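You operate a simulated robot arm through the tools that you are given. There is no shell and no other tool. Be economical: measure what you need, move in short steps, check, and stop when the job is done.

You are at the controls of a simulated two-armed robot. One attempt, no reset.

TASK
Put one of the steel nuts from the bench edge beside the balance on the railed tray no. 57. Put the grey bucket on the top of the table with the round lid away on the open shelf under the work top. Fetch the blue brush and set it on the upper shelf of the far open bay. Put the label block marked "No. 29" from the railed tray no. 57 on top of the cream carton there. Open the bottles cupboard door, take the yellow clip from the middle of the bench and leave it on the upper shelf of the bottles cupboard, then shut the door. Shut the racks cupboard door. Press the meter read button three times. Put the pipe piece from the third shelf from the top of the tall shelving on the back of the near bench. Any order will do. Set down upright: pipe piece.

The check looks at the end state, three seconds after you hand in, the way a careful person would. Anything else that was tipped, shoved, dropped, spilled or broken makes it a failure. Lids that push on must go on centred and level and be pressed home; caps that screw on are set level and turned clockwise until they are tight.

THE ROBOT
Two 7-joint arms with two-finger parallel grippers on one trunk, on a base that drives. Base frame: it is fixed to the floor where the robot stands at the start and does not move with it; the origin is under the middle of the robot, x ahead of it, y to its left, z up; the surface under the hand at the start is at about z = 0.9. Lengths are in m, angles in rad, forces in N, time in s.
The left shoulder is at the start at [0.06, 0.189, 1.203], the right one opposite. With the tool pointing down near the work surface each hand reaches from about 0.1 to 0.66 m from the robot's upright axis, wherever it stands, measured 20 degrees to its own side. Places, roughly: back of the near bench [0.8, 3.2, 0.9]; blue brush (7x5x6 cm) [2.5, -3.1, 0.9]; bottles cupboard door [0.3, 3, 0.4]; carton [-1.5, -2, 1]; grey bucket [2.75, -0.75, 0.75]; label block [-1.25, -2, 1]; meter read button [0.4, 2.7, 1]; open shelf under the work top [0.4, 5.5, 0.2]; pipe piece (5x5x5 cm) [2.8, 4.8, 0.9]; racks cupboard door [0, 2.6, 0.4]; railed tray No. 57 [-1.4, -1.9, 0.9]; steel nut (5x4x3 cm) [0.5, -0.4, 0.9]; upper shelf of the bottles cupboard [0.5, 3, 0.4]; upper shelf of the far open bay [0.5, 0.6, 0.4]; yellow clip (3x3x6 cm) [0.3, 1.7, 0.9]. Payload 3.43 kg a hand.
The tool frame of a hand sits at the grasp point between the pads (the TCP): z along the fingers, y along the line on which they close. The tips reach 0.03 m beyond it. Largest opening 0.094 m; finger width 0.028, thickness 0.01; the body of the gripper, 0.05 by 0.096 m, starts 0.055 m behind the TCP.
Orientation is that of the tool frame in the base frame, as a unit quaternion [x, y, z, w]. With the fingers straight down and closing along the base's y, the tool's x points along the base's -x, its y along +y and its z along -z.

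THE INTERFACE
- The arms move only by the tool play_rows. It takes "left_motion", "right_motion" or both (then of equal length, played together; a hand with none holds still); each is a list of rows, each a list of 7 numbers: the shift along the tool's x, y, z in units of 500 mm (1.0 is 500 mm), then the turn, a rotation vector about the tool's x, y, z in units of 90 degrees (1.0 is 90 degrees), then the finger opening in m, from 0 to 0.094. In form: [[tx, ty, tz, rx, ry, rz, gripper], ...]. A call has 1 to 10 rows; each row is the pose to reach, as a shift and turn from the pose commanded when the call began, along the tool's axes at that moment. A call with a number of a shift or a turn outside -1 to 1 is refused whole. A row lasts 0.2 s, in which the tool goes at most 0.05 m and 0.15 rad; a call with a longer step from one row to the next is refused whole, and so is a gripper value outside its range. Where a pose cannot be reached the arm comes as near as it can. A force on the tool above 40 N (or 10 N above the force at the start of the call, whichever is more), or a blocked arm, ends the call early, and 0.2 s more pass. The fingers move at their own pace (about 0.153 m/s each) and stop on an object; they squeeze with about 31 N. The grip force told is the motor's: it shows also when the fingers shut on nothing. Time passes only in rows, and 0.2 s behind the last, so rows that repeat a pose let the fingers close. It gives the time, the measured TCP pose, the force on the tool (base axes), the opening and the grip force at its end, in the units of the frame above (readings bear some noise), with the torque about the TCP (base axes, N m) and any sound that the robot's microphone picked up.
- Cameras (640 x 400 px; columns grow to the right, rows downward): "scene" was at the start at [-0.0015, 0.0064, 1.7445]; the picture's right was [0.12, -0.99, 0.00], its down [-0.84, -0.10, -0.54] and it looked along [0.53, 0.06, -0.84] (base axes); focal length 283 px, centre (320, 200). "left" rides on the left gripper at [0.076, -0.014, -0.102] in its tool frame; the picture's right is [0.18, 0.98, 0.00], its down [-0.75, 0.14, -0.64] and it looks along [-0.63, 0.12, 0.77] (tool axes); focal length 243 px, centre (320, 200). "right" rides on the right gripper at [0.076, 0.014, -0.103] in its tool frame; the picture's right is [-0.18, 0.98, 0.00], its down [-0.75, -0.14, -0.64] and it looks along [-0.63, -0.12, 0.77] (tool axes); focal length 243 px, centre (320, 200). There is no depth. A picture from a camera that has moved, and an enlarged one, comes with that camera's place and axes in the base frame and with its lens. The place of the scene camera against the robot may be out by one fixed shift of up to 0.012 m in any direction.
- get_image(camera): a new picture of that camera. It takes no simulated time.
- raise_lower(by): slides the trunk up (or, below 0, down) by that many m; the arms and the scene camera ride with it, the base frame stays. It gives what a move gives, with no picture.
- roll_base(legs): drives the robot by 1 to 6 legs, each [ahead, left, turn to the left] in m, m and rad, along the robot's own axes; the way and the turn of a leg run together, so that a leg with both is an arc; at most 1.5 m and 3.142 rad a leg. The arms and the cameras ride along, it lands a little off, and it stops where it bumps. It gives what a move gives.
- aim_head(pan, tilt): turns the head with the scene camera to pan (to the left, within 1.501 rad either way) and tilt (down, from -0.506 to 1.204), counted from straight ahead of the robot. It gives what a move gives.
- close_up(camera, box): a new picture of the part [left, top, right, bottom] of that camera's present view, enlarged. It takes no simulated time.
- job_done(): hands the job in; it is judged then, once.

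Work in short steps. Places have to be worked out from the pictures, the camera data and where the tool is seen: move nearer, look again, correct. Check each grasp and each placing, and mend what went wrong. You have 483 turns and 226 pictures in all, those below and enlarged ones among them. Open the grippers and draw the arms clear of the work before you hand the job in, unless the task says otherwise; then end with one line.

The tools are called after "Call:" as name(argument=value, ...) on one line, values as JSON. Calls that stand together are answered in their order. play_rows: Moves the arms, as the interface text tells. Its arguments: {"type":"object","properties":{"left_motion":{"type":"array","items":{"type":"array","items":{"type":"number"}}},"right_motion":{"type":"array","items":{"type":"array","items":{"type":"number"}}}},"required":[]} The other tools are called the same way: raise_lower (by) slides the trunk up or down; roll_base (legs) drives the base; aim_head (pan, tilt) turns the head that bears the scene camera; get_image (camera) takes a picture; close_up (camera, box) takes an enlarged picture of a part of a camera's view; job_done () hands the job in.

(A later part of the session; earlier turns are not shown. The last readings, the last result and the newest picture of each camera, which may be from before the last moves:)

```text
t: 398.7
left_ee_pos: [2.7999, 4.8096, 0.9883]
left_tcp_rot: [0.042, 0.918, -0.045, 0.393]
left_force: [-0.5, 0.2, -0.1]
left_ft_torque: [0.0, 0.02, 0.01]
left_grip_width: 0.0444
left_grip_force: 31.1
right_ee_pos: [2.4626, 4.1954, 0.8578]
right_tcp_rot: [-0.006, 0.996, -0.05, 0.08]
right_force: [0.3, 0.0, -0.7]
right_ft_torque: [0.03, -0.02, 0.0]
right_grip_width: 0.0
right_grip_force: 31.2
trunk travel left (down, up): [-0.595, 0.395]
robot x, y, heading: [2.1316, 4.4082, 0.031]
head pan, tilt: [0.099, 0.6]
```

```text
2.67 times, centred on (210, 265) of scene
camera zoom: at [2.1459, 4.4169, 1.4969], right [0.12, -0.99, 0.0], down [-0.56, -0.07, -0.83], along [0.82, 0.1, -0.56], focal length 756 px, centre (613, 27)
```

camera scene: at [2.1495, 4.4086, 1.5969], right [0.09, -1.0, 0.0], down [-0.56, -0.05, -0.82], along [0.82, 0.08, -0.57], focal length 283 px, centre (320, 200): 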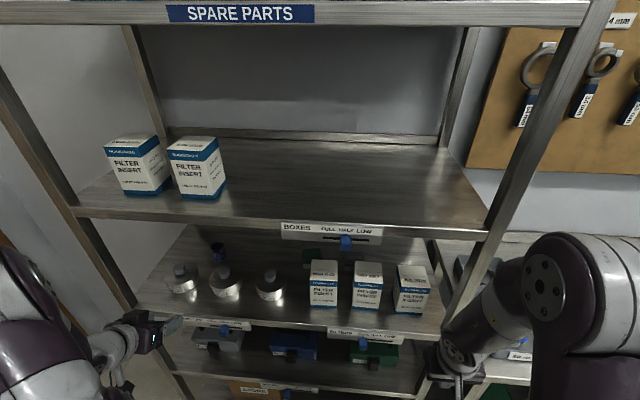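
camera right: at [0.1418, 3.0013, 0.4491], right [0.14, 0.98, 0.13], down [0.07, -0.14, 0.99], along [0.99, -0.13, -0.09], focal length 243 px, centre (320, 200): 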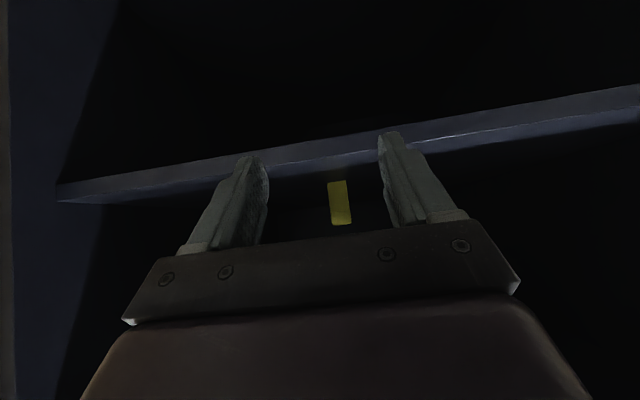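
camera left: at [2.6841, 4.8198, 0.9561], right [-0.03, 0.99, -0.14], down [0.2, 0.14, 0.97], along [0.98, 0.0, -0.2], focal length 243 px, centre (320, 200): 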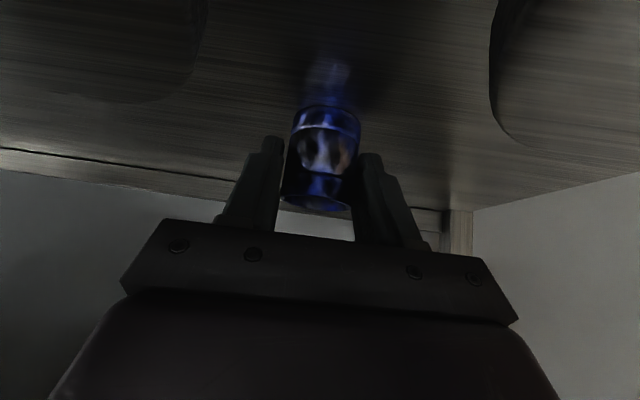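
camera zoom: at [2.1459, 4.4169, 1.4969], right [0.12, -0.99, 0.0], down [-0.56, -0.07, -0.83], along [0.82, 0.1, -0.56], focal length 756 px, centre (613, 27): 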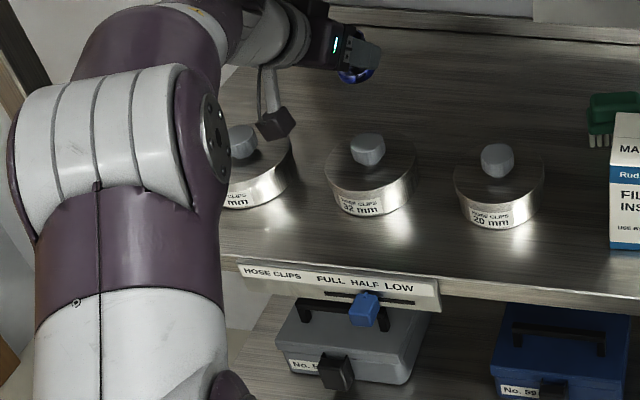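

Pipe bottom now above canister tops. Raise 15 mm more, then reverse the base straight out.

Call:
play_rows(left_motion=[[-0.011, 0, -0.01, 0, 0, 0, 0.025], [-0.0216, -0.008, -0.02, 0, 0, 0, 0.025], [-0.0216, -0.008, -0.02, 0, 0, 0, 0.025]])

Call:
roll_base(legs=[[-0.12, 0, 0]])

Call:
get_image(camera="scene")

```text
t: 399.5
left_ee_pos: [2.8014, 4.8053, 1.0014]
left_tcp_rot: [0.042, 0.918, -0.045, 0.392]
left_force: [0.1, -0.1, -2.0]
left_ft_torque: [-0.03, 0.02, -0.04]
left_grip_width: 0.0444
left_grip_force: 31.3
right_ee_pos: [2.4622, 4.1953, 0.8572]
right_tcp_rot: [-0.006, 0.996, -0.049, 0.08]
right_force: [-1.1, -0.7, -0.4]
right_ft_torque: [-0.01, 0.0, 0.02]
right_grip_width: 0.0001
right_grip_force: 31.0
trunk travel left (down, up): [-0.595, 0.395]
robot x, y, heading: [2.1328, 4.4097, 0.029]
head pan, tilt: [0.099, 0.6]
```

```text
t: 400.7
left_ee_pos: [2.6819, 4.8024, 1.0012]
left_tcp_rot: [0.041, 0.918, -0.045, 0.393]
left_force: [-0.5, 0.1, -1.2]
left_ft_torque: [0.03, -0.01, 0.0]
left_grip_width: 0.0442
left_grip_force: 31.1
right_ee_pos: [2.3457, 4.1926, 0.8582]
right_tcp_rot: [-0.007, 0.996, -0.049, 0.079]
right_force: [-0.6, -0.3, 0.3]
right_ft_torque: [0.01, -0.02, 0.0]
right_grip_width: 0.0003
right_grip_force: 31.1
trunk travel left (down, up): [-0.595, 0.395]
robot x, y, heading: [2.0086, 4.405, 0.022]
head pan, tilt: [0.099, 0.6]
```

```text
77 pictures are left
camera scene: at [2.0274, 4.414, 1.4969], right [0.13, -0.99, 0.0], down [-0.56, -0.07, -0.83], along [0.82, 0.1, -0.56], focal length 283 px, centre (320, 200)
```

scene: 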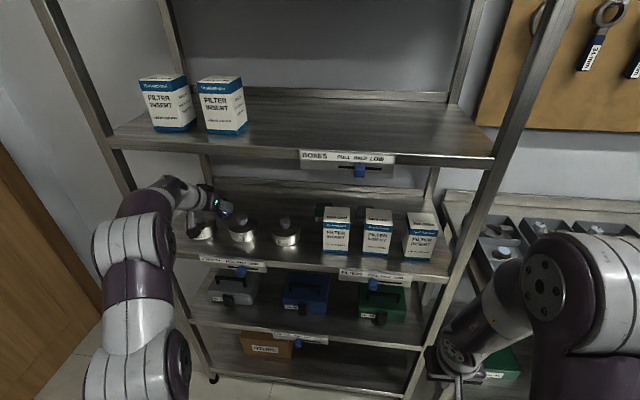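

Good: passing over the canisters without contact. Reverse fully out.

Call:
roll_base(legs=[[-0.3, 0, 0]])

Call:
get_image(camera="scene")

Call:
get_image(camera="left")

```text
t: 402.8
left_ee_pos: [2.3776, 4.7968, 1.0009]
left_tcp_rot: [0.041, 0.918, -0.045, 0.392]
left_force: [-0.4, -0.4, -1.9]
left_ft_torque: [0.02, 0.0, 0.04]
left_grip_width: 0.0441
left_grip_force: 31.2
right_ee_pos: [2.0418, 4.1855, 0.8583]
right_tcp_rot: [-0.007, 0.995, -0.05, 0.081]
right_force: [-0.6, 0.0, 0.9]
right_ft_torque: [0.0, 0.0, 0.04]
right_grip_width: 0.0
right_grip_force: 30.7
trunk travel left (down, up): [-0.595, 0.395]
robot x, y, heading: [1.7041, 4.401, 0.025]
head pan, tilt: [0.099, 0.6]
```

```text
76 pictures are left
camera scene: at [1.7234, 4.4058, 1.4969], right [0.13, -0.99, 0.0], down [-0.56, -0.07, -0.83], along [0.82, 0.1, -0.56], focal length 283 px, centre (320, 200)
```

scene: 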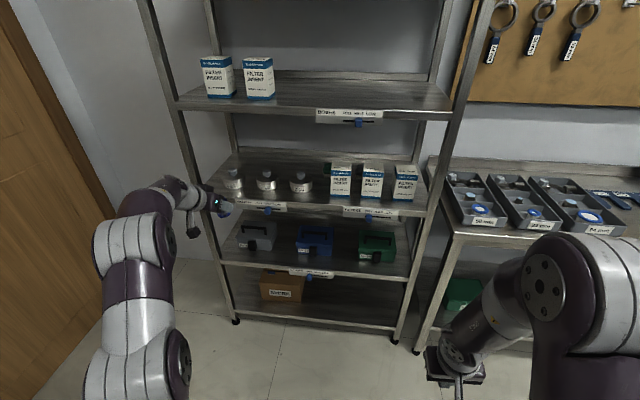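

```text
75 pictures are left
camera left: at [2.2496, 4.7962, 1.0185], right [-0.02, 0.98, -0.18], down [0.07, 0.18, 0.98], along [1.0, 0.0, -0.08], focal length 243 px, centre (320, 200)
```

left: 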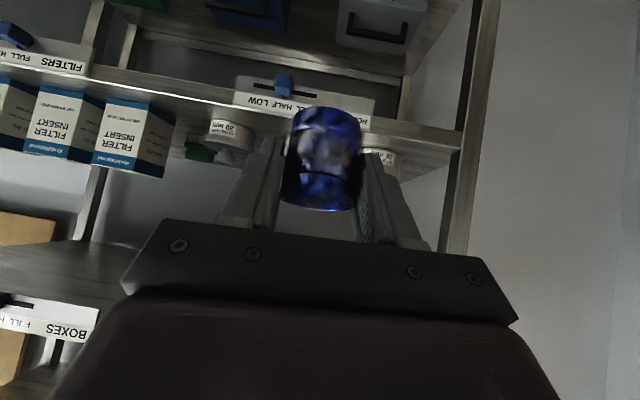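

All canisters intact, pipe held. Raise the trunk, draw the left hand in, and turn clockwise to face -x.

Call:
raise_lower(by=0.15)

Call:
play_rows(left_motion=[[0.05, -0.02, -0.06, 0, 0.02, 0, 0.025], [0.1, -0.04, -0.12, 0, 0.04, 0, 0.025], [0.15, -0.06, -0.18, 0, 0.06, 0, 0.025], [0.18, -0.08, -0.22, 0, 0.08, 0, 0.025]])

Call:
roll_base(legs=[[0.05, -0.1, 0], [0, 0, -1.58], [0, 0, -1.58]])

Call:
aim_head(pan=0.2, tilt=0.6)

Call:
get_image(camera="scene")

```text
t: 404.5
left_ee_pos: [2.3782, 4.796, 1.1502]
left_tcp_rot: [0.041, 0.918, -0.045, 0.393]
left_force: [0.1, -1.0, -2.2]
left_ft_torque: [0.06, 0.04, -0.01]
left_grip_width: 0.0443
left_grip_force: 31.5
right_ee_pos: [2.0428, 4.1843, 1.0076]
right_tcp_rot: [-0.008, 0.996, -0.049, 0.08]
right_force: [0.4, -0.1, 0.4]
right_ft_torque: [-0.01, -0.01, -0.07]
right_grip_width: 0.0
right_grip_force: 31.1
trunk travel left (down, up): [-0.745, 0.245]
robot x, y, heading: [1.7032, 4.3976, 0.032]
head pan, tilt: [0.099, 0.6]
```

```text
t: 405.5
left_ee_pos: [2.2256, 4.771, 1.1673]
left_tcp_rot: [0.043, 0.941, -0.041, 0.334]
left_force: [-0.6, -0.3, -1.5]
left_ft_torque: [0.03, 0.01, -0.03]
left_grip_width: 0.0441
left_grip_force: 31.0
right_ee_pos: [2.0415, 4.1851, 1.0085]
right_tcp_rot: [-0.007, 0.996, -0.05, 0.08]
right_force: [0.5, 0.1, 0.0]
right_ft_torque: [0.05, -0.01, 0.02]
right_grip_width: 0.0002
right_grip_force: 31.0
trunk travel left (down, up): [-0.745, 0.245]
robot x, y, heading: [1.7041, 4.3988, 0.023]
head pan, tilt: [0.099, 0.6]
```

```text
t: 414.4
left_ee_pos: [1.2331, 3.9332, 1.1667]
left_tcp_rot: [0.94, -0.053, -0.334, -0.046]
left_force: [1.1, -0.1, -1.4]
left_ft_torque: [-0.02, -0.04, 0.0]
left_grip_width: 0.0434
left_grip_force: 30.8
right_ee_pos: [1.4295, 4.5161, 1.0079]
right_tcp_rot: [0.996, -0.002, -0.079, -0.05]
right_force: [-0.1, 0.0, 0.4]
right_ft_torque: [0.0, 0.04, 0.01]
right_grip_width: 0.0
right_grip_force: 30.7
trunk travel left (down, up): [-0.745, 0.245]
robot x, y, heading: [1.7597, 4.298, -3.132]
head pan, tilt: [0.099, 0.6]
```

```text
t: 415.1
left_ee_pos: [1.233, 3.9333, 1.1661]
left_tcp_rot: [0.94, -0.052, -0.334, -0.045]
left_force: [0.4, -0.5, -2.1]
left_ft_torque: [-0.03, -0.02, 0.02]
left_grip_width: 0.0437
left_grip_force: 31.2
right_ee_pos: [1.4296, 4.5164, 1.008]
right_tcp_rot: [0.996, -0.002, -0.079, -0.05]
right_force: [-0.9, -0.4, 0.5]
right_ft_torque: [0.01, 0.03, 0.0]
right_grip_width: 0.0
right_grip_force: 30.8
trunk travel left (down, up): [-0.745, 0.245]
robot x, y, heading: [1.7611, 4.3, -3.133]
head pan, tilt: [0.201, 0.6]
```

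```text
74 pictures are left
camera scene: at [1.7237, 4.2777, 1.6469], right [-0.21, 0.98, 0.0], down [0.55, 0.12, -0.82], along [-0.81, -0.17, -0.57], focal length 283 px, centre (320, 200)
```

scene: 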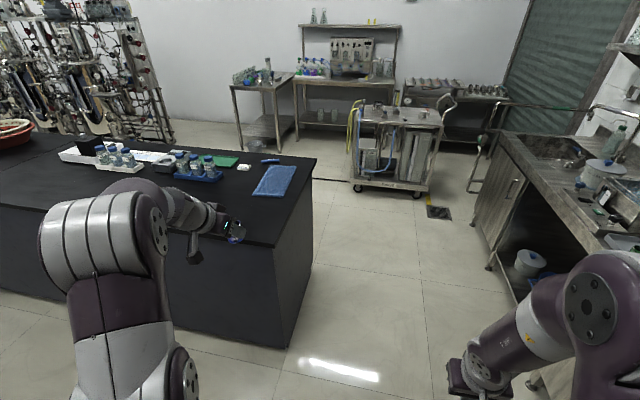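

Strafe left to y≈3.57, then forward so the hand is over the bench's back, and look.

Call:
roll_base(legs=[[0, 0.73, 0], [0.28, 0, 0]])

Call:
aim_head(pan=0.5, tilt=0.8)

Call:
get_image(camera="scene")

```text
t: 420.6
left_ee_pos: [0.9561, 3.2239, 1.1665]
left_tcp_rot: [0.94, -0.059, -0.333, -0.047]
left_force: [0.9, -0.2, -0.3]
left_ft_torque: [-0.03, -0.04, -0.01]
left_grip_width: 0.0434
left_grip_force: 31.1
right_ee_pos: [1.1613, 3.8049, 1.008]
right_tcp_rot: [0.996, -0.009, -0.079, -0.051]
right_force: [0.2, -0.1, 0.3]
right_ft_torque: [0.0, -0.04, 0.0]
right_grip_width: 0.0
right_grip_force: 30.7
trunk travel left (down, up): [-0.745, 0.245]
robot x, y, heading: [1.4891, 3.5799, 3.141]
head pan, tilt: [0.201, 0.6]
```

```text
t: 421.4
left_ee_pos: [0.9559, 3.2234, 1.1655]
left_tcp_rot: [0.94, -0.06, -0.333, -0.048]
left_force: [-0.3, -0.2, -1.3]
left_ft_torque: [0.01, -0.02, 0.05]
left_grip_width: 0.0436
left_grip_force: 31.1
right_ee_pos: [1.1604, 3.8039, 1.0074]
right_tcp_rot: [0.996, -0.009, -0.079, -0.05]
right_force: [-0.9, -0.4, -0.6]
right_ft_torque: [0.01, 0.01, -0.02]
right_grip_width: 0.0003
right_grip_force: 31.0
trunk travel left (down, up): [-0.745, 0.245]
robot x, y, heading: [1.4874, 3.5813, 3.138]
head pan, tilt: [0.499, 0.799]
```

```text
73 pictures are left
camera scene: at [1.467, 3.5407, 1.63], right [-0.47, 0.88, 0.0], down [0.63, 0.34, -0.7], along [-0.61, -0.33, -0.72], focal length 283 px, centre (320, 200)
```

scene: 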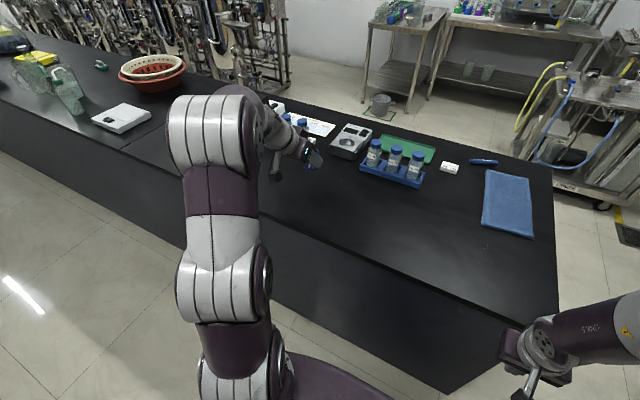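

The back strip of the bench is clear around [0.88, 3.2]. Lower the pipe there to just above the surface.

Call:
play_rows(left_motion=[[0.03, 0.016, 0.081, 0, 0, 0, 0.025], [0.06, 0.033, 0.162, 0, 0, 0, 0.025], [0.09, 0.05, 0.243, 0, 0, 0, 0.025], [0.12, 0.066, 0.324, 0, 0, 0, 0.025], [0.147, 0.082, 0.405, 0, 0, 0, 0.025]])

Call:
get_image(camera="left")

Call:
close_up(camera="scene", box=[230, 100, 430, 225])

```text
t: 422.6
left_ee_pos: [0.879, 3.2008, 0.9607]
left_tcp_rot: [0.94, -0.059, -0.334, -0.048]
left_force: [-0.2, -0.1, -1.4]
left_ft_torque: [0.01, -0.03, -0.01]
left_grip_width: 0.0434
left_grip_force: 30.7
right_ee_pos: [1.1608, 3.8051, 1.0079]
right_tcp_rot: [0.996, -0.008, -0.078, -0.051]
right_force: [-0.5, -0.1, 0.2]
right_ft_torque: [-0.01, 0.01, -0.02]
right_grip_width: 0.0
right_grip_force: 30.9
trunk travel left (down, up): [-0.745, 0.245]
robot x, y, heading: [1.4883, 3.5838, 3.133]
head pan, tilt: [0.499, 0.799]
```

```text
72 pictures are left
camera left: at [1.0025, 3.1952, 0.9931], right [0.0, -0.99, -0.17], down [-0.2, -0.16, 0.97], along [-0.98, 0.03, -0.2], focal length 243 px, centre (320, 200)
```

left: 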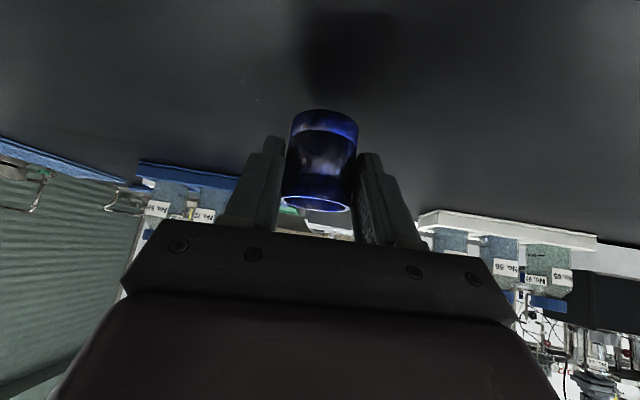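

```text
3.20 times, centred on (330, 162) of scene
camera zoom: at [1.4657, 3.5399, 1.63], right [-0.47, 0.88, 0.0], down [0.63, 0.34, -0.7], along [-0.61, -0.33, -0.72], focal length 907 px, centre (288, 320)
```

zoom: 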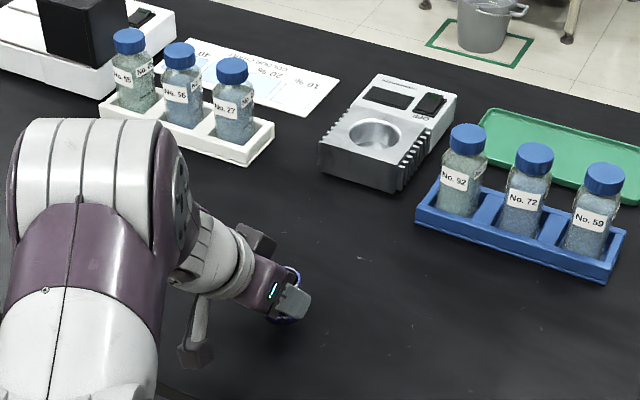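

Call:
play_rows(left_motion=[[0.0126, 0.001, 0.0155, 0, 0, 0, 0.025], [0.0189, 0.0015, 0.0232, 0, 0, 0, 0.025], [0.0227, 0.002, 0.0279, 0, 0, 0, 0.025], [0.0265, 0.002, 0.0325, 0, 0, 0, 0.025], [0.029, 0.002, 0.0356, 0, 0, 0, 0.025]])

```text
t: 423.8
left_ee_pos: [0.8796, 3.2033, 0.9426]
left_tcp_rot: [0.939, -0.06, -0.337, -0.046]
left_force: [-4.2, 0.5, 23.4]
left_ft_torque: [-0.26, 0.29, -0.04]
left_grip_width: 0.0434
left_grip_force: 30.6
right_ee_pos: [1.1627, 3.8051, 1.0083]
right_tcp_rot: [0.996, -0.009, -0.08, -0.05]
right_force: [0.2, -0.2, -0.2]
right_ft_torque: [0.0, 0.0, 0.01]
right_grip_width: 0.0
right_grip_force: 31.6
trunk travel left (down, up): [-0.745, 0.245]
robot x, y, heading: [1.4922, 3.5829, 3.133]
head pan, tilt: [0.499, 0.799]
```

Contact. Open gently and withdraw along the tool axis.

Call:
play_rows(left_motion=[[-0.0025, 0, -0.003, 0, 0, 0, 0.0435], [-0.0025, 0, -0.003, 0, 0, 0, 0.055], [-0.0025, 0, -0.003, 0, 0, 0, 0.068], [-0.0025, 0, -0.003, 0, 0, 0, 0.074], [-0.0025, 0, -0.06, 0, 0, 0, 0.074], [-0.0025, 0, -0.13, 0, 0, 0, 0.074], [-0.0025, 0, -0.2, 0, 0, 0, 0.074], [-0.0025, 0, -0.27, 0, 0, 0, 0.074]])

Call:
get_image(camera="left")

```text
t: 425.6
left_ee_pos: [0.966, 3.1829, 1.0464]
left_tcp_rot: [0.94, -0.06, -0.334, -0.048]
left_force: [0.2, 0.0, -0.4]
left_ft_torque: [0.01, -0.01, -0.05]
left_grip_width: 0.0741
left_grip_force: 0.1
right_ee_pos: [1.1617, 3.8051, 1.0076]
right_tcp_rot: [0.995, -0.009, -0.079, -0.052]
right_force: [-0.2, -0.2, -0.6]
right_ft_torque: [0.0, 0.03, -0.04]
right_grip_width: 0.0003
right_grip_force: 30.8
trunk travel left (down, up): [-0.745, 0.245]
robot x, y, heading: [1.4859, 3.5809, 3.134]
head pan, tilt: [0.499, 0.799]
```

```text
70 pictures are left
camera left: at [1.0907, 3.1783, 1.0783], right [0.0, -0.99, -0.17], down [-0.2, -0.16, 0.97], along [-0.98, 0.03, -0.2], focal length 243 px, centre (320, 200)
```

left: 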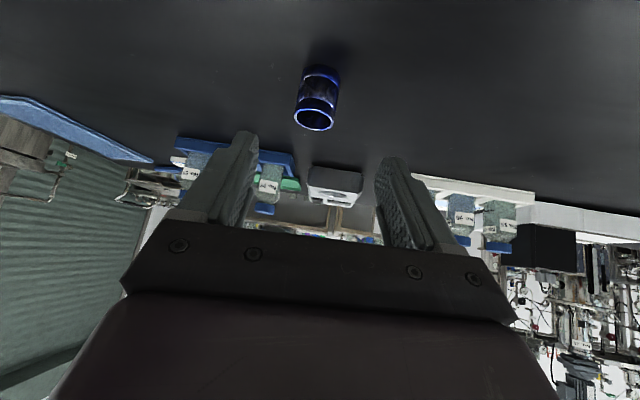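

Pipe stands upright. Retract and straighten the left hand, back off, turn to face +x and head toward the bucket table (y≈-0.75).

Call:
play_rows(left_motion=[[0.05, -0.01, -0.06, 0, 0.08, 0, 0.05], [0.11, -0.02, -0.11, 0, 0.16, 0, 0.05], [0.17, -0.03, -0.17, 0, 0.24, 0, 0.05], [0.22, -0.04, -0.22, 0, 0.32, 0, 0.05], [0.26, -0.05, -0.27, 0, 0.4, 0, 0.05], [0.26, -0.05, -0.27, 0, 0.43, 0, 0.05]])

Call:
roll_base(legs=[[-0.27, 0, 0], [0, 0, 1.57], [0, 0, 1.57]])

Call:
aim_head(pan=-1.1, tilt=0.4)

Call:
get_image(camera="scene")

```text
t: 427.0
left_ee_pos: [1.1483, 3.19, 1.0408]
left_tcp_rot: [0.995, -0.07, -0.066, -0.038]
left_force: [-0.6, -0.7, 0.7]
left_ft_torque: [0.03, 0.0, 0.01]
left_grip_width: 0.0502
left_grip_force: 0.1
left hand out of reach, approached as far as the arm can: row 5, 6
right_ee_pos: [1.1596, 3.8042, 1.0071]
right_tcp_rot: [0.996, -0.009, -0.078, -0.051]
right_force: [0.3, 0.0, 0.0]
right_ft_torque: [-0.01, -0.02, 0.04]
right_grip_width: 0.0
right_grip_force: 30.9
trunk travel left (down, up): [-0.745, 0.245]
robot x, y, heading: [1.4864, 3.5826, 3.133]
head pan, tilt: [0.499, 0.799]
```

```text
t: 436.5
left_ee_pos: [2.0804, 3.9783, 1.0418]
left_tcp_rot: [0.057, 0.995, -0.037, 0.067]
left_force: [0.9, 0.1, 1.1]
left_ft_torque: [-0.03, 0.0, -0.02]
left_grip_width: 0.0502
left_grip_force: 0.1
right_ee_pos: [2.0848, 3.3641, 1.0079]
right_tcp_rot: [-0.004, 0.996, -0.05, 0.08]
right_force: [0.7, -0.3, 0.4]
right_ft_torque: [0.0, 0.02, 0.03]
right_grip_width: 0.0
right_grip_force: 31.7
trunk travel left (down, up): [-0.745, 0.245]
robot x, y, heading: [1.753, 3.5799, 0.019]
head pan, tilt: [0.499, 0.799]
```

```text
t: 438.2
left_ee_pos: [2.0808, 3.9785, 1.0411]
left_tcp_rot: [0.056, 0.995, -0.037, 0.067]
left_force: [0.3, 0.1, 0.1]
left_ft_torque: [0.02, -0.01, -0.02]
left_grip_width: 0.0498
left_grip_force: 0.0
right_ee_pos: [2.0846, 3.3645, 1.0083]
right_tcp_rot: [-0.003, 0.996, -0.049, 0.08]
right_force: [0.2, 0.1, -0.1]
right_ft_torque: [0.02, 0.02, 0.03]
right_grip_width: 0.0
right_grip_force: 30.9
trunk travel left (down, up): [-0.745, 0.245]
robot x, y, heading: [1.7518, 3.5808, 0.023]
head pan, tilt: [-1.1, 0.4]
```

```text
69 pictures are left
camera scene: at [1.7237, 3.4954, 1.6651], right [-0.88, -0.47, 0.0], down [-0.18, 0.34, -0.92], along [0.44, -0.81, -0.39], focal length 283 px, centre (320, 200)
```

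scene: 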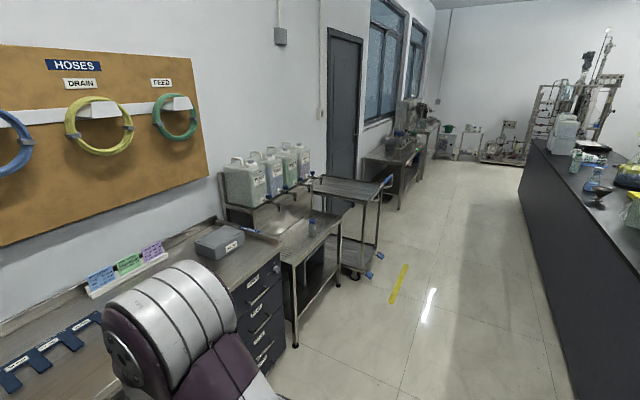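

Corridor is clear between x≈1.1 and 2.3. Strafe right along it in steps.

Call:
roll_base(legs=[[-0.06, 0, -0.023], [0, -1.45, 0], [0, -1.45, 0]])

```text
t: 452.9
left_ee_pos: [2.0068, 1.03, 1.0418]
left_tcp_rot: [0.084, 0.994, -0.038, 0.066]
left_force: [0.3, -0.1, 0.4]
left_ft_torque: [0.03, -0.01, -0.02]
left_grip_width: 0.0499
left_grip_force: 0.1
right_ee_pos: [1.9773, 0.4156, 1.0082]
right_tcp_rot: [0.023, 0.995, -0.052, 0.078]
right_force: [0.1, -0.3, -0.5]
right_ft_torque: [-0.01, -0.04, -0.02]
right_grip_width: 0.0
right_grip_force: 31.3
trunk travel left (down, up): [-0.745, 0.245]
robot x, y, heading: [1.651, 0.6442, -0.03]
head pan, tilt: [-1.1, 0.4]
```

Call:
roll_base(legs=[[0.05, 0, 0.03], [0, -1.3, 0]])

Call:
aim_head(pan=0.0, tilt=0.6)

Call:
get_image(camera="scene")

```text
t: 459.9
left_ee_pos: [2.0386, -0.2409, 1.0412]
left_tcp_rot: [0.076, 0.994, -0.039, 0.066]
left_force: [0.8, -0.2, -0.4]
left_ft_torque: [-0.01, 0.01, -0.03]
left_grip_width: 0.0502
left_grip_force: 0.1
right_ee_pos: [2.0201, -0.8559, 1.0078]
right_tcp_rot: [0.015, 0.995, -0.05, 0.079]
right_force: [0.2, 0.0, -0.1]
right_ft_torque: [0.01, 0.01, 0.0]
right_grip_width: 0.0
right_grip_force: 31.1
trunk travel left (down, up): [-0.745, 0.245]
robot x, y, heading: [1.6932, -0.6279, -0.018]
head pan, tilt: [-1.1, 0.4]
```

```text
t: 461.2
left_ee_pos: [2.0382, -0.2414, 1.041]
left_tcp_rot: [0.076, 0.994, -0.039, 0.066]
left_force: [-0.6, 0.0, -0.5]
left_ft_torque: [0.02, 0.03, 0.02]
left_grip_width: 0.0499
left_grip_force: 0.0
right_ee_pos: [2.0184, -0.8557, 1.0076]
right_tcp_rot: [0.015, 0.995, -0.051, 0.079]
right_force: [-0.4, 0.4, 0.1]
right_ft_torque: [-0.01, 0.0, 0.03]
right_grip_width: 0.0
right_grip_force: 30.7
trunk travel left (down, up): [-0.745, 0.245]
robot x, y, heading: [1.6931, -0.6248, -0.017]
head pan, tilt: [0.0, 0.6]
```

```text
68 pictures are left
camera scene: at [1.711, -0.63, 1.6469], right [-0.02, -1.0, 0.0], down [-0.56, 0.01, -0.83], along [0.82, -0.01, -0.56], focal length 283 px, centre (320, 200)
```

scene: 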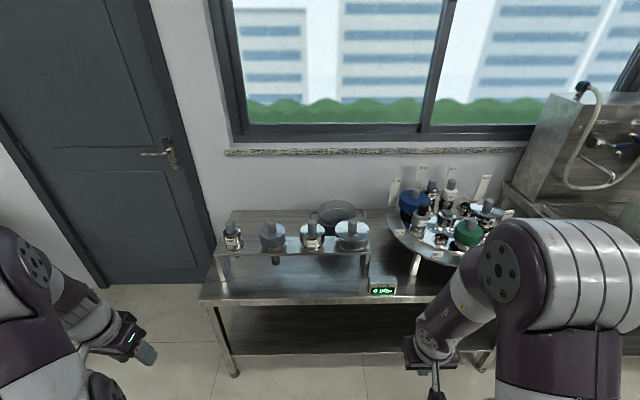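

Call:
close_up(camera="scene", box=[200, 170, 520, 320])

```text
2.00 times, centred on (360, 245) of scene
camera zoom: at [1.711, -0.63, 1.6469], right [-0.02, -1.0, 0.0], down [-0.56, 0.01, -0.83], along [0.82, -0.01, -0.56], focal length 567 px, centre (240, 110)
```

zoom: 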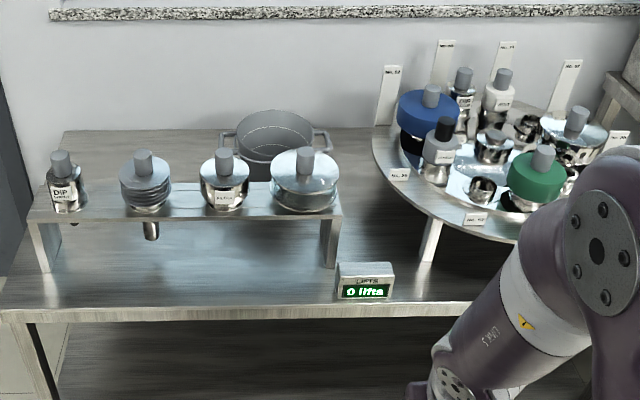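

The grey bucket (≈20 cm wide, with side lugs) stands behind a raised rack, centre ≈(2.79, -0.727). I'll use both hands, one on each side of the rim. First centre the base and pitch both hands 45° at a safe height.

Call:
roll_base(legs=[[0, -0.1, 0.017]])

Call:
play_rows(left_motion=[[-0.04, -0.078, -0.016, -0.0141, -0.0692, -0.012, 0.06], [-0.08, -0.157, -0.032, -0.0282, -0.1383, -0.0239, 0.06], [-0.12, -0.235, -0.048, -0.0423, -0.2075, -0.0359, 0.06], [-0.16, -0.313, -0.064, -0.0563, -0.2766, -0.0478, 0.06], [-0.2, -0.392, -0.08, -0.0704, -0.3458, -0.0598, 0.06], [-0.24, -0.47, -0.096, -0.0845, -0.4149, -0.0717, 0.06]], right_motion=[[-0.036, 0.027, -0.035, -0.0114, -0.0665, 0.0012, 0.06], [-0.073, 0.053, -0.069, -0.0228, -0.133, 0.0024, 0.06], [-0.11, 0.08, -0.104, -0.0342, -0.1995, 0.0037, 0.06], [-0.146, 0.107, -0.139, -0.0456, -0.266, 0.0049, 0.06], [-0.182, 0.133, -0.173, -0.057, -0.3325, 0.0061, 0.06], [-0.219, 0.16, -0.208, -0.0684, -0.399, 0.0073, 0.06]])

Call:
get_image(camera="scene")

```text
t: 462.4
left_ee_pos: [2.0305, -0.3369, 1.0408]
left_tcp_rot: [0.069, 0.995, -0.038, 0.066]
left_force: [-0.1, 0.5, 0.0]
left_ft_torque: [0.0, 0.02, 0.01]
left_grip_width: 0.05
left_grip_force: 0.0
right_ee_pos: [2.0208, -0.9507, 1.0087]
right_tcp_rot: [0.007, 0.996, -0.051, 0.079]
right_force: [-0.5, 0.6, 0.1]
right_ft_torque: [0.01, 0.02, 0.01]
right_grip_width: 0.0001
right_grip_force: 31.1
trunk travel left (down, up): [-0.745, 0.245]
robot x, y, heading: [1.69, -0.728, -0.0]
head pan, tilt: [0.0, 0.6]
```

```text
t: 463.8
left_ee_pos: [2.1114, -0.5704, 1.1197]
left_tcp_rot: [0.023, 0.928, -0.011, 0.372]
left_force: [1.1, 1.1, -0.8]
left_ft_torque: [-0.16, 0.01, 0.0]
left_grip_width: 0.0598
left_grip_force: 0.2
left hand out of reach, approached as far as the arm can: row 5, 6
right_ee_pos: [2.1169, -0.8605, 1.1207]
right_tcp_rot: [-0.007, 0.924, 0.003, 0.383]
right_force: [-0.4, -0.3, 0.1]
right_ft_torque: [0.03, 0.0, -0.02]
right_grip_width: 0.0603
right_grip_force: 0.1
trunk travel left (down, up): [-0.745, 0.245]
robot x, y, heading: [1.6937, -0.7238, -0.002]
head pan, tilt: [0.0, 0.6]
```

```text
66 pictures are left
camera scene: at [1.7119, -0.7294, 1.6468], right [0.0, -1.0, 0.0], down [-0.57, 0.0, -0.82], along [0.82, 0.0, -0.57], focal length 283 px, centre (320, 200)
```

scene: 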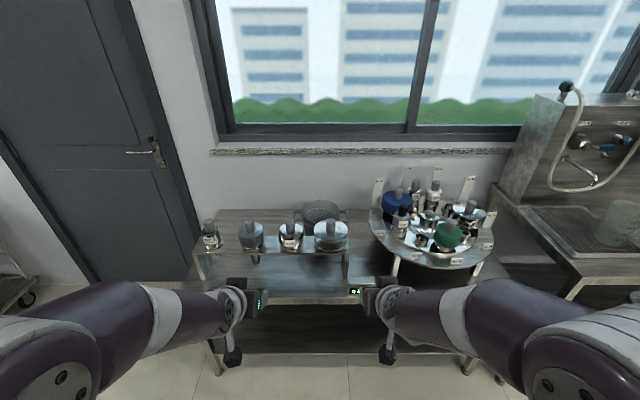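

Aligned with the bucket. Drive forward 0.33 m and look with a hand camera over the rack.

Call:
roll_base(legs=[[0.33, 0, 0]])

Call:
get_image(camera="left")

Call:
close_up(camera="scene", box=[200, 150, 440, 300])

```text
t: 465.9
left_ee_pos: [2.4429, -0.5677, 1.1206]
left_tcp_rot: [0.004, 0.928, -0.015, 0.371]
left_force: [-0.4, 0.6, 0.2]
left_ft_torque: [0.0, -0.03, 0.02]
left_grip_width: 0.06
left_grip_force: 0.1
right_ee_pos: [2.4473, -0.8617, 1.1208]
right_tcp_rot: [-0.006, 0.924, 0.003, 0.383]
right_force: [0.4, 0.2, -0.5]
right_ft_torque: [0.0, 0.01, 0.03]
right_grip_width: 0.06
right_grip_force: 0.0
trunk travel left (down, up): [-0.745, 0.245]
robot x, y, heading: [2.0243, -0.7268, -0.004]
head pan, tilt: [0.0, 0.6]
```

```text
65 pictures are left
camera left: at [2.3167, -0.5803, 1.1435], right [-0.11, 0.98, -0.15], down [0.11, 0.16, 0.98], along [0.99, 0.09, -0.12], focal length 243 px, centre (320, 200)
```

left: 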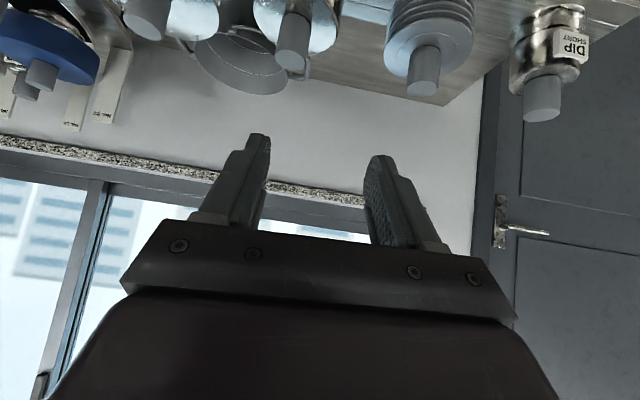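

```text
2.67 times, centred on (320, 225) of scene
camera zoom: at [2.0422, -0.7303, 1.6469], right [0.0, -1.0, 0.0], down [-0.56, 0.0, -0.83], along [0.83, 0.0, -0.56], focal length 756 px, centre (320, 133)
```

zoom: 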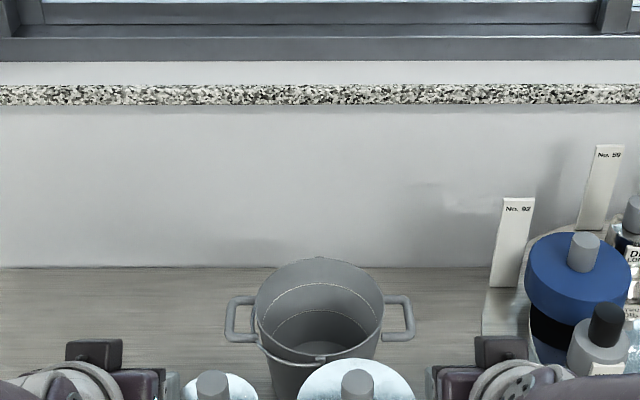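

Clear view: rim z≈0.87, centre (2.766, -0.729), rectangular lugs with outer bars at y≈-0.607 and -0.856 (x≈2.755, z≈0.86). I'll grip both lug bars. Advance both hands high to x≈2.77 first.

Call:
roll_base(legs=[[0.04, 0, 0.004]])

Call:
play_rows(left_motion=[[-0.05, -0.009, 0.066, 0, 0, 0, 0.036], [-0.1, -0.018, 0.13, 0, 0, 0, 0.036], [-0.15, -0.027, 0.195, 0, 0, 0, 0.036], [-0.2, -0.036, 0.26, 0, 0, 0, 0.036], [-0.24, -0.045, 0.335, 0, 0, 0, 0.036], [-0.27, -0.054, 0.43, 0, 0, 0, 0.036], [-0.29, -0.063, 0.528, 0, 0, 0, 0.036]], right_motion=[[-0.05, 0.001, 0.066, 0, 0, 0, 0.036], [-0.1, 0.002, 0.13, 0, 0, 0, 0.036], [-0.15, 0.003, 0.195, 0, 0, 0, 0.036], [-0.2, 0.004, 0.26, 0, 0, 0, 0.036], [-0.235, 0.005, 0.335, 0, 0, 0, 0.036], [-0.26, 0.005, 0.43, 0, 0, 0, 0.036], [-0.273, 0.005, 0.528, 0, 0, 0, 0.036]])

Call:
get_image(camera="left")

Call:
get_image(camera="right")

Call:
close_up(camera="scene", box=[200, 170, 440, 320])

```text
t: 466.8
left_ee_pos: [2.4787, -0.5673, 1.1217]
left_tcp_rot: [0.002, 0.928, -0.014, 0.373]
left_force: [-0.6, 0.3, -0.7]
left_ft_torque: [-0.02, -0.01, -0.03]
left_grip_width: 0.0602
left_grip_force: 0.0
right_ee_pos: [2.4842, -0.8597, 1.1211]
right_tcp_rot: [-0.009, 0.923, 0.004, 0.384]
right_force: [-0.1, 0.1, 0.4]
right_ft_torque: [0.01, 0.04, -0.03]
right_grip_width: 0.0599
right_grip_force: 0.0
trunk travel left (down, up): [-0.745, 0.245]
robot x, y, heading: [2.0635, -0.729, -0.0]
head pan, tilt: [0.0, 0.6]
```

```text
refused: row 7 steps farther than a row can; nothing moved
```

```text
63 pictures are left
camera left: at [2.3525, -0.5793, 1.1443], right [-0.12, 0.98, -0.15], down [0.1, 0.16, 0.98], along [0.99, 0.1, -0.12], focal length 243 px, centre (320, 200)
```

left: 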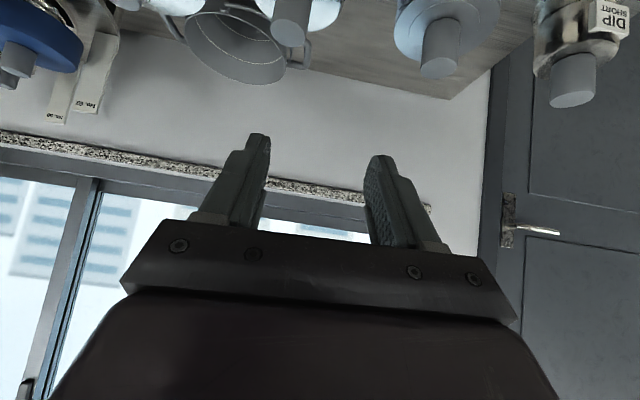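

```text
62 pictures are left
camera right: at [2.3577, -0.8483, 1.1405], right [0.11, 0.99, 0.13], down [0.08, -0.14, 0.99], along [0.99, -0.1, -0.09], focal length 243 px, centre (320, 200)
```

right: 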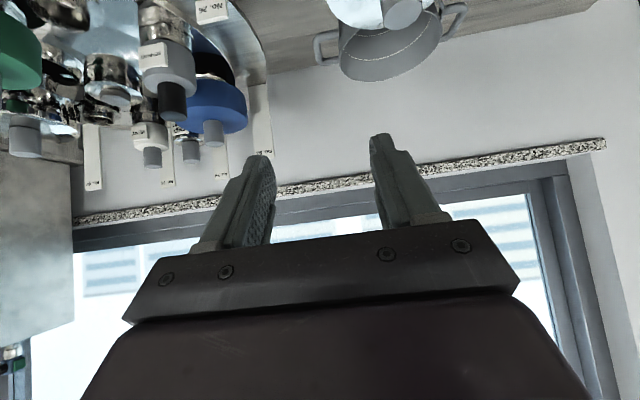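

```text
2.67 times, centred on (320, 245) of scene
camera zoom: at [2.0775, -0.7303, 1.647], right [0.0, -1.0, 0.0], down [-0.56, 0.0, -0.83], along [0.83, 0.0, -0.56], focal length 756 px, centre (320, 80)
```

zoom: 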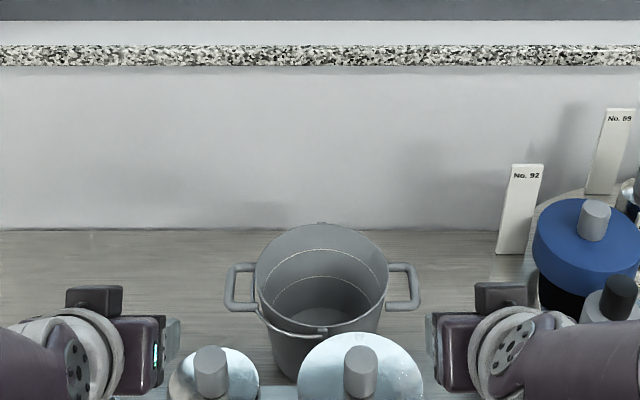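

Recalibrating with several views, the lug bars are lower and deeper: ≈[2.79, -0.602/-0.858, 0.815]. I move the base 5 cm closer, and bring both hands, steepened to ~25°, above the lugs at z≈1.0.

Call:
roll_base(legs=[[0.05, 0, 0]])

Call:
play_rows(left_motion=[[-0.031, -0.008, 0.078, 0, 0.03, 0, 0.04], [-0.062, -0.016, 0.155, 0, 0.06, 0, 0.04], [-0.093, -0.024, 0.233, 0, 0.09, 0, 0.04], [-0.125, -0.031, 0.31, 0, 0.12, 0, 0.04], [-0.156, -0.039, 0.388, 0, 0.15, 0, 0.04], [-0.187, -0.047, 0.465, 0, 0.18, 0, 0.04], [-0.218, -0.055, 0.543, 0, 0.207, 0, 0.04]], right_motion=[[-0.028, -0.001, 0.077, 0, 0.03, 0, 0.04], [-0.056, -0.002, 0.154, 0, 0.06, 0, 0.04], [-0.084, -0.003, 0.231, 0, 0.09, 0, 0.04], [-0.112, -0.005, 0.309, 0, 0.12, 0, 0.04], [-0.14, -0.006, 0.386, 0, 0.15, 0, 0.04], [-0.168, -0.007, 0.463, 0, 0.18, 0, 0.04], [-0.196, -0.008, 0.54, 0, 0.207, 0, 0.04]])

```text
t: 467.8
left_ee_pos: [2.5271, -0.5663, 1.1215]
left_tcp_rot: [0.003, 0.928, -0.016, 0.373]
left_force: [0.0, -0.2, 0.1]
left_ft_torque: [0.03, 0.01, 0.01]
left_grip_width: 0.0599
left_grip_force: 0.1
right_ee_pos: [2.5326, -0.8604, 1.1236]
right_tcp_rot: [-0.008, 0.924, 0.004, 0.383]
right_force: [0.0, -0.1, 0.3]
right_ft_torque: [0.0, 0.0, 0.03]
right_grip_width: 0.0601
right_grip_force: 0.1
trunk travel left (down, up): [-0.745, 0.245]
robot x, y, heading: [2.1142, -0.7254, 0.002]
head pan, tilt: [0.0, 0.6]
```

```text
t: 469.4
left_ee_pos: [2.7476, -0.5965, 1.0265]
left_tcp_rot: [0.001, 0.949, -0.011, 0.315]
left_force: [-0.2, 0.7, 0.0]
left_ft_torque: [0.02, 0.02, 0.01]
left_grip_width: 0.04
left_grip_force: 0.0
left hand out of reach, approached as far as the arm can: row 4, 5, 6, 7
right_ee_pos: [2.7553, -0.8638, 1.0101]
right_tcp_rot: [-0.005, 0.963, -0.005, 0.27]
right_force: [-0.5, 0.9, 0.6]
right_ft_torque: [-0.04, 0.01, 0.0]
right_grip_width: 0.0401
right_grip_force: 0.1
right hand out of reach, approached as far as the arm can: row 4, 6, 7
trunk travel left (down, up): [-0.745, 0.245]
robot x, y, heading: [2.1101, -0.7291, -0.0]
head pan, tilt: [0.0, 0.6]
```

Call:
get_image(camera="scene")

```text
60 pictures are left
camera scene: at [2.1312, -0.7305, 1.6469], right [0.0, -1.0, 0.0], down [-0.57, 0.0, -0.82], along [0.82, 0.0, -0.57], focal length 283 px, centre (320, 200)
```

scene: 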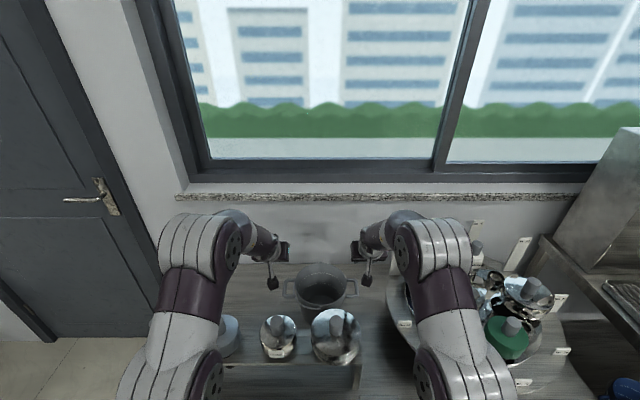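

Elbows sit high and outboard, hands above the bucket's sides. Descend in steps (8 cm first) and read poses.

Call:
play_rows(left_motion=[[0.034, 0, 0.072, 0, 0, 0, 0.04], [0.068, 0, 0.145, 0, 0, 0, 0.04], [0.068, 0, 0.145, 0, 0, 0, 0.04]], right_motion=[[0.034, 0, 0.072, 0, 0, 0, 0.04], [0.068, 0, 0.145, 0, 0, 0, 0.04], [0.068, 0, 0.145, 0, 0, 0, 0.04]])

Call:
close_up(camera="scene", box=[200, 190, 440, 340])

```text
t: 470.1
left_ee_pos: [2.7592, -0.5978, 0.9507]
left_tcp_rot: [0.0, 0.949, -0.011, 0.315]
left_force: [0.2, -0.1, -0.5]
left_ft_torque: [0.0, 0.03, -0.01]
left_grip_width: 0.0398
left_grip_force: 0.0
right_ee_pos: [2.7615, -0.8624, 0.9299]
right_tcp_rot: [-0.006, 0.963, -0.005, 0.27]
right_force: [-1.0, -0.6, -0.2]
right_ft_torque: [0.0, -0.01, -0.03]
right_grip_width: 0.0399
right_grip_force: 0.1
trunk travel left (down, up): [-0.745, 0.245]
robot x, y, heading: [2.1137, -0.7277, 0.005]
head pan, tilt: [0.0, 0.6]
```

```text
2.67 times, centred on (320, 265) of scene
camera zoom: at [2.1275, -0.7302, 1.647], right [0.0, -1.0, 0.0], down [-0.56, 0.0, -0.83], along [0.83, 0.0, -0.56], focal length 756 px, centre (320, 27)
```

zoom: 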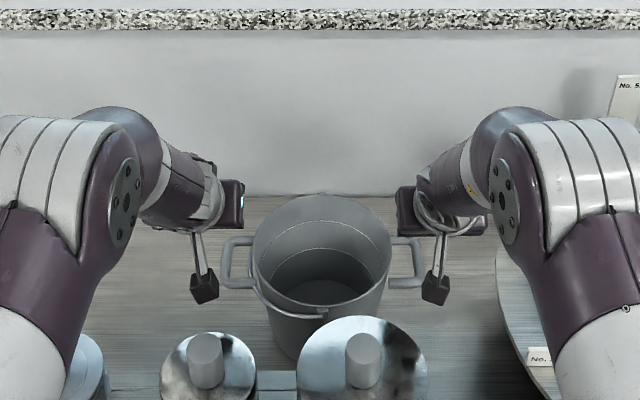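

Poses are controllable; both hands need ~3 cm forward and ~12 cm down. Lower to just above the lugs and check with both hand cameras.

Call:
play_rows(left_motion=[[0.018, -0.003, 0.061, 0, 0, 0, 0.04], [0.036, -0.006, 0.122, 0, 0, 0, 0.04], [0.055, -0.008, 0.184, 0, 0, 0, 0.04]], right_motion=[[0.009, 0.003, 0.053, 0, 0, 0, 0.04], [0.018, 0.006, 0.106, 0, 0, 0, 0.04], [0.027, 0.008, 0.159, 0, 0, 0, 0.04]])

Call:
get_image(camera="left")

Call:
get_image(camera="right")

```text
t: 470.9
left_ee_pos: [2.7962, -0.6017, 0.8588]
left_tcp_rot: [0.001, 0.949, -0.011, 0.314]
left_force: [-0.9, -0.4, -0.5]
left_ft_torque: [-0.01, 0.0, 0.04]
left_grip_width: 0.0397
left_grip_force: 0.0
right_ee_pos: [2.7926, -0.8604, 0.853]
right_tcp_rot: [-0.005, 0.963, -0.006, 0.27]
right_force: [-0.1, -0.5, 0.7]
right_ft_torque: [0.0, 0.03, 0.01]
right_grip_width: 0.0398
right_grip_force: 0.0
trunk travel left (down, up): [-0.745, 0.245]
robot x, y, heading: [2.1083, -0.7286, -0.001]
head pan, tilt: [0.0, 0.6]
```

```text
58 pictures are left
camera left: at [2.6734, -0.6137, 0.8962], right [-0.14, 0.98, -0.13], down [0.22, 0.16, 0.96], along [0.96, 0.1, -0.24], focal length 243 px, centre (320, 200)
```

left: 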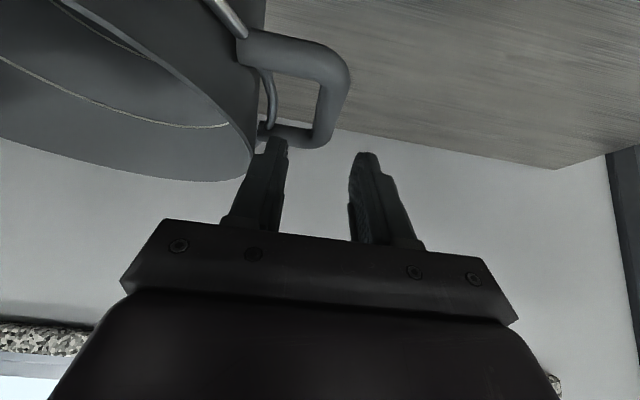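

```text
57 pictures are left
camera right: at [2.6742, -0.8458, 0.901], right [0.15, 0.99, 0.08], down [0.31, -0.13, 0.94], along [0.94, -0.12, -0.33], focal length 243 px, centre (320, 200)
```

right: 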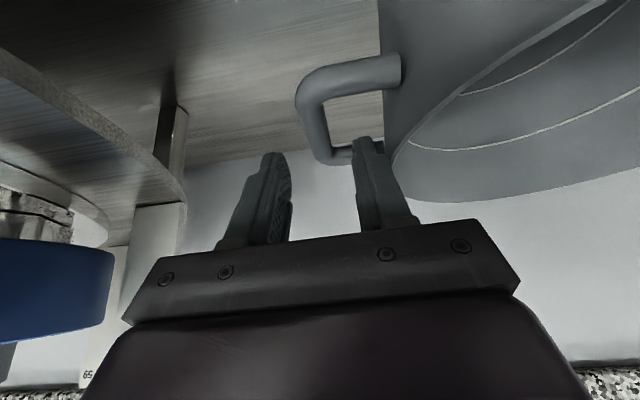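

Both lug bars lie right between the fingers (bar z≈0.813, x 2.76–2.83). Lower 4 cm and close both grippers.

Call:
play_rows(left_motion=[[0.025, 0, 0.034, 0, 0, 0, 0.04], [0.05, 0, 0.067, 0, 0, 0, 0.04], [0.05, 0, 0.067, 0, 0, 0, 0.02], [0.05, 0, 0.067, 0, 0, 0, 0.0], [0.05, 0, 0.067, 0, 0, 0, 0.0]], right_motion=[[0.019, 0, 0.032, 0, 0, 0, 0.04], [0.0385, 0, 0.063, 0, 0, 0, 0.04], [0.0385, 0, 0.063, 0, 0, 0, 0.02], [0.0385, 0, 0.063, 0, 0, 0, 0.0], [0.0385, 0, 0.063, 0, 0, 0, 0.0]])

Call:
close_up(camera="scene", box=[200, 190, 440, 340])

```text
t: 472.1
left_ee_pos: [2.7954, -0.6042, 0.8193]
left_tcp_rot: [0.003, 0.949, -0.013, 0.314]
left_force: [-1.2, -23.1, -0.1]
left_ft_torque: [-0.06, -0.01, 0.28]
left_grip_width: 0.0176
left_grip_force: 30.7
right_ee_pos: [2.7925, -0.8576, 0.8174]
right_tcp_rot: [-0.006, 0.963, -0.004, 0.27]
right_force: [-0.1, 23.5, 0.0]
right_ft_torque: [0.02, 0.02, -0.28]
right_grip_width: 0.0176
right_grip_force: 30.7
trunk travel left (down, up): [-0.745, 0.245]
robot x, y, heading: [2.1079, -0.7284, -0.006]
head pan, tilt: [0.0, 0.6]
```

```text
2.67 times, centred on (320, 265) of scene
camera zoom: at [2.1297, -0.7302, 1.6469], right [0.0, -1.0, 0.0], down [-0.57, 0.0, -0.82], along [0.82, 0.0, -0.57], focal length 756 px, centre (320, 27)
```

zoom: 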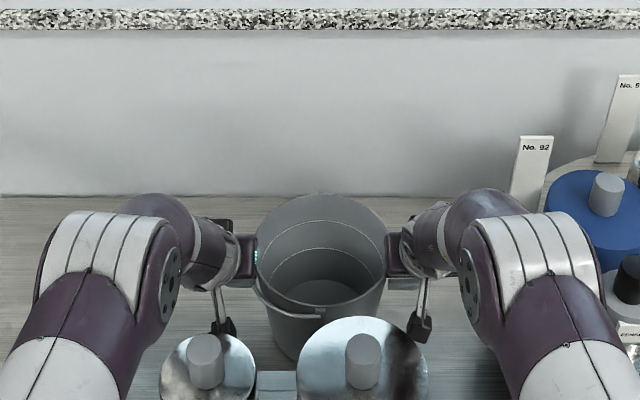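

Both lugs gripped. Lift with the trunk.

Call:
raise_lower(by=0.1)

Call:
raise_lower(by=0.14)

Call:
get_image(camera="scene")

```text
t: 473.5
left_ee_pos: [2.7945, -0.604, 0.9197]
left_tcp_rot: [0.003, 0.949, -0.014, 0.314]
left_force: [-0.8, -36.3, -0.7]
left_ft_torque: [-0.12, 0.06, 0.39]
left_grip_width: 0.0177
left_grip_force: 31.4
right_ee_pos: [2.7907, -0.8567, 0.9168]
right_tcp_rot: [-0.005, 0.963, -0.005, 0.27]
right_force: [1.3, 36.7, -0.8]
right_ft_torque: [0.08, -0.04, -0.5]
right_grip_width: 0.0175
right_grip_force: 30.7
trunk travel left (down, up): [-0.845, 0.145]
robot x, y, heading: [2.1106, -0.728, -0.001]
head pan, tilt: [0.0, 0.6]
```

```text
t: 475.1
left_ee_pos: [2.7937, -0.6042, 1.0596]
left_tcp_rot: [0.002, 0.95, -0.013, 0.313]
left_force: [0.2, -35.8, -0.8]
left_ft_torque: [-0.12, -0.01, 0.41]
left_grip_width: 0.0179
left_grip_force: 30.9
right_ee_pos: [2.7905, -0.8574, 1.0577]
right_tcp_rot: [-0.005, 0.963, -0.005, 0.271]
right_force: [1.0, 37.0, -0.7]
right_ft_torque: [0.08, 0.04, -0.47]
right_grip_width: 0.0176
right_grip_force: 31.0
trunk travel left (down, up): [-0.985, 0.005]
robot x, y, heading: [2.1109, -0.7296, 0.0]
head pan, tilt: [0.0, 0.6]
```

```text
55 pictures are left
camera scene: at [2.1301, -0.7303, 1.8868], right [0.0, -1.0, 0.0], down [-0.57, 0.0, -0.82], along [0.82, 0.0, -0.57], focal length 283 px, centre (320, 200)
```

scene: 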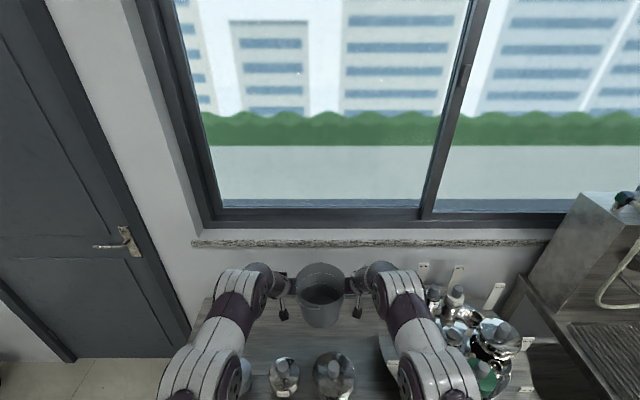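

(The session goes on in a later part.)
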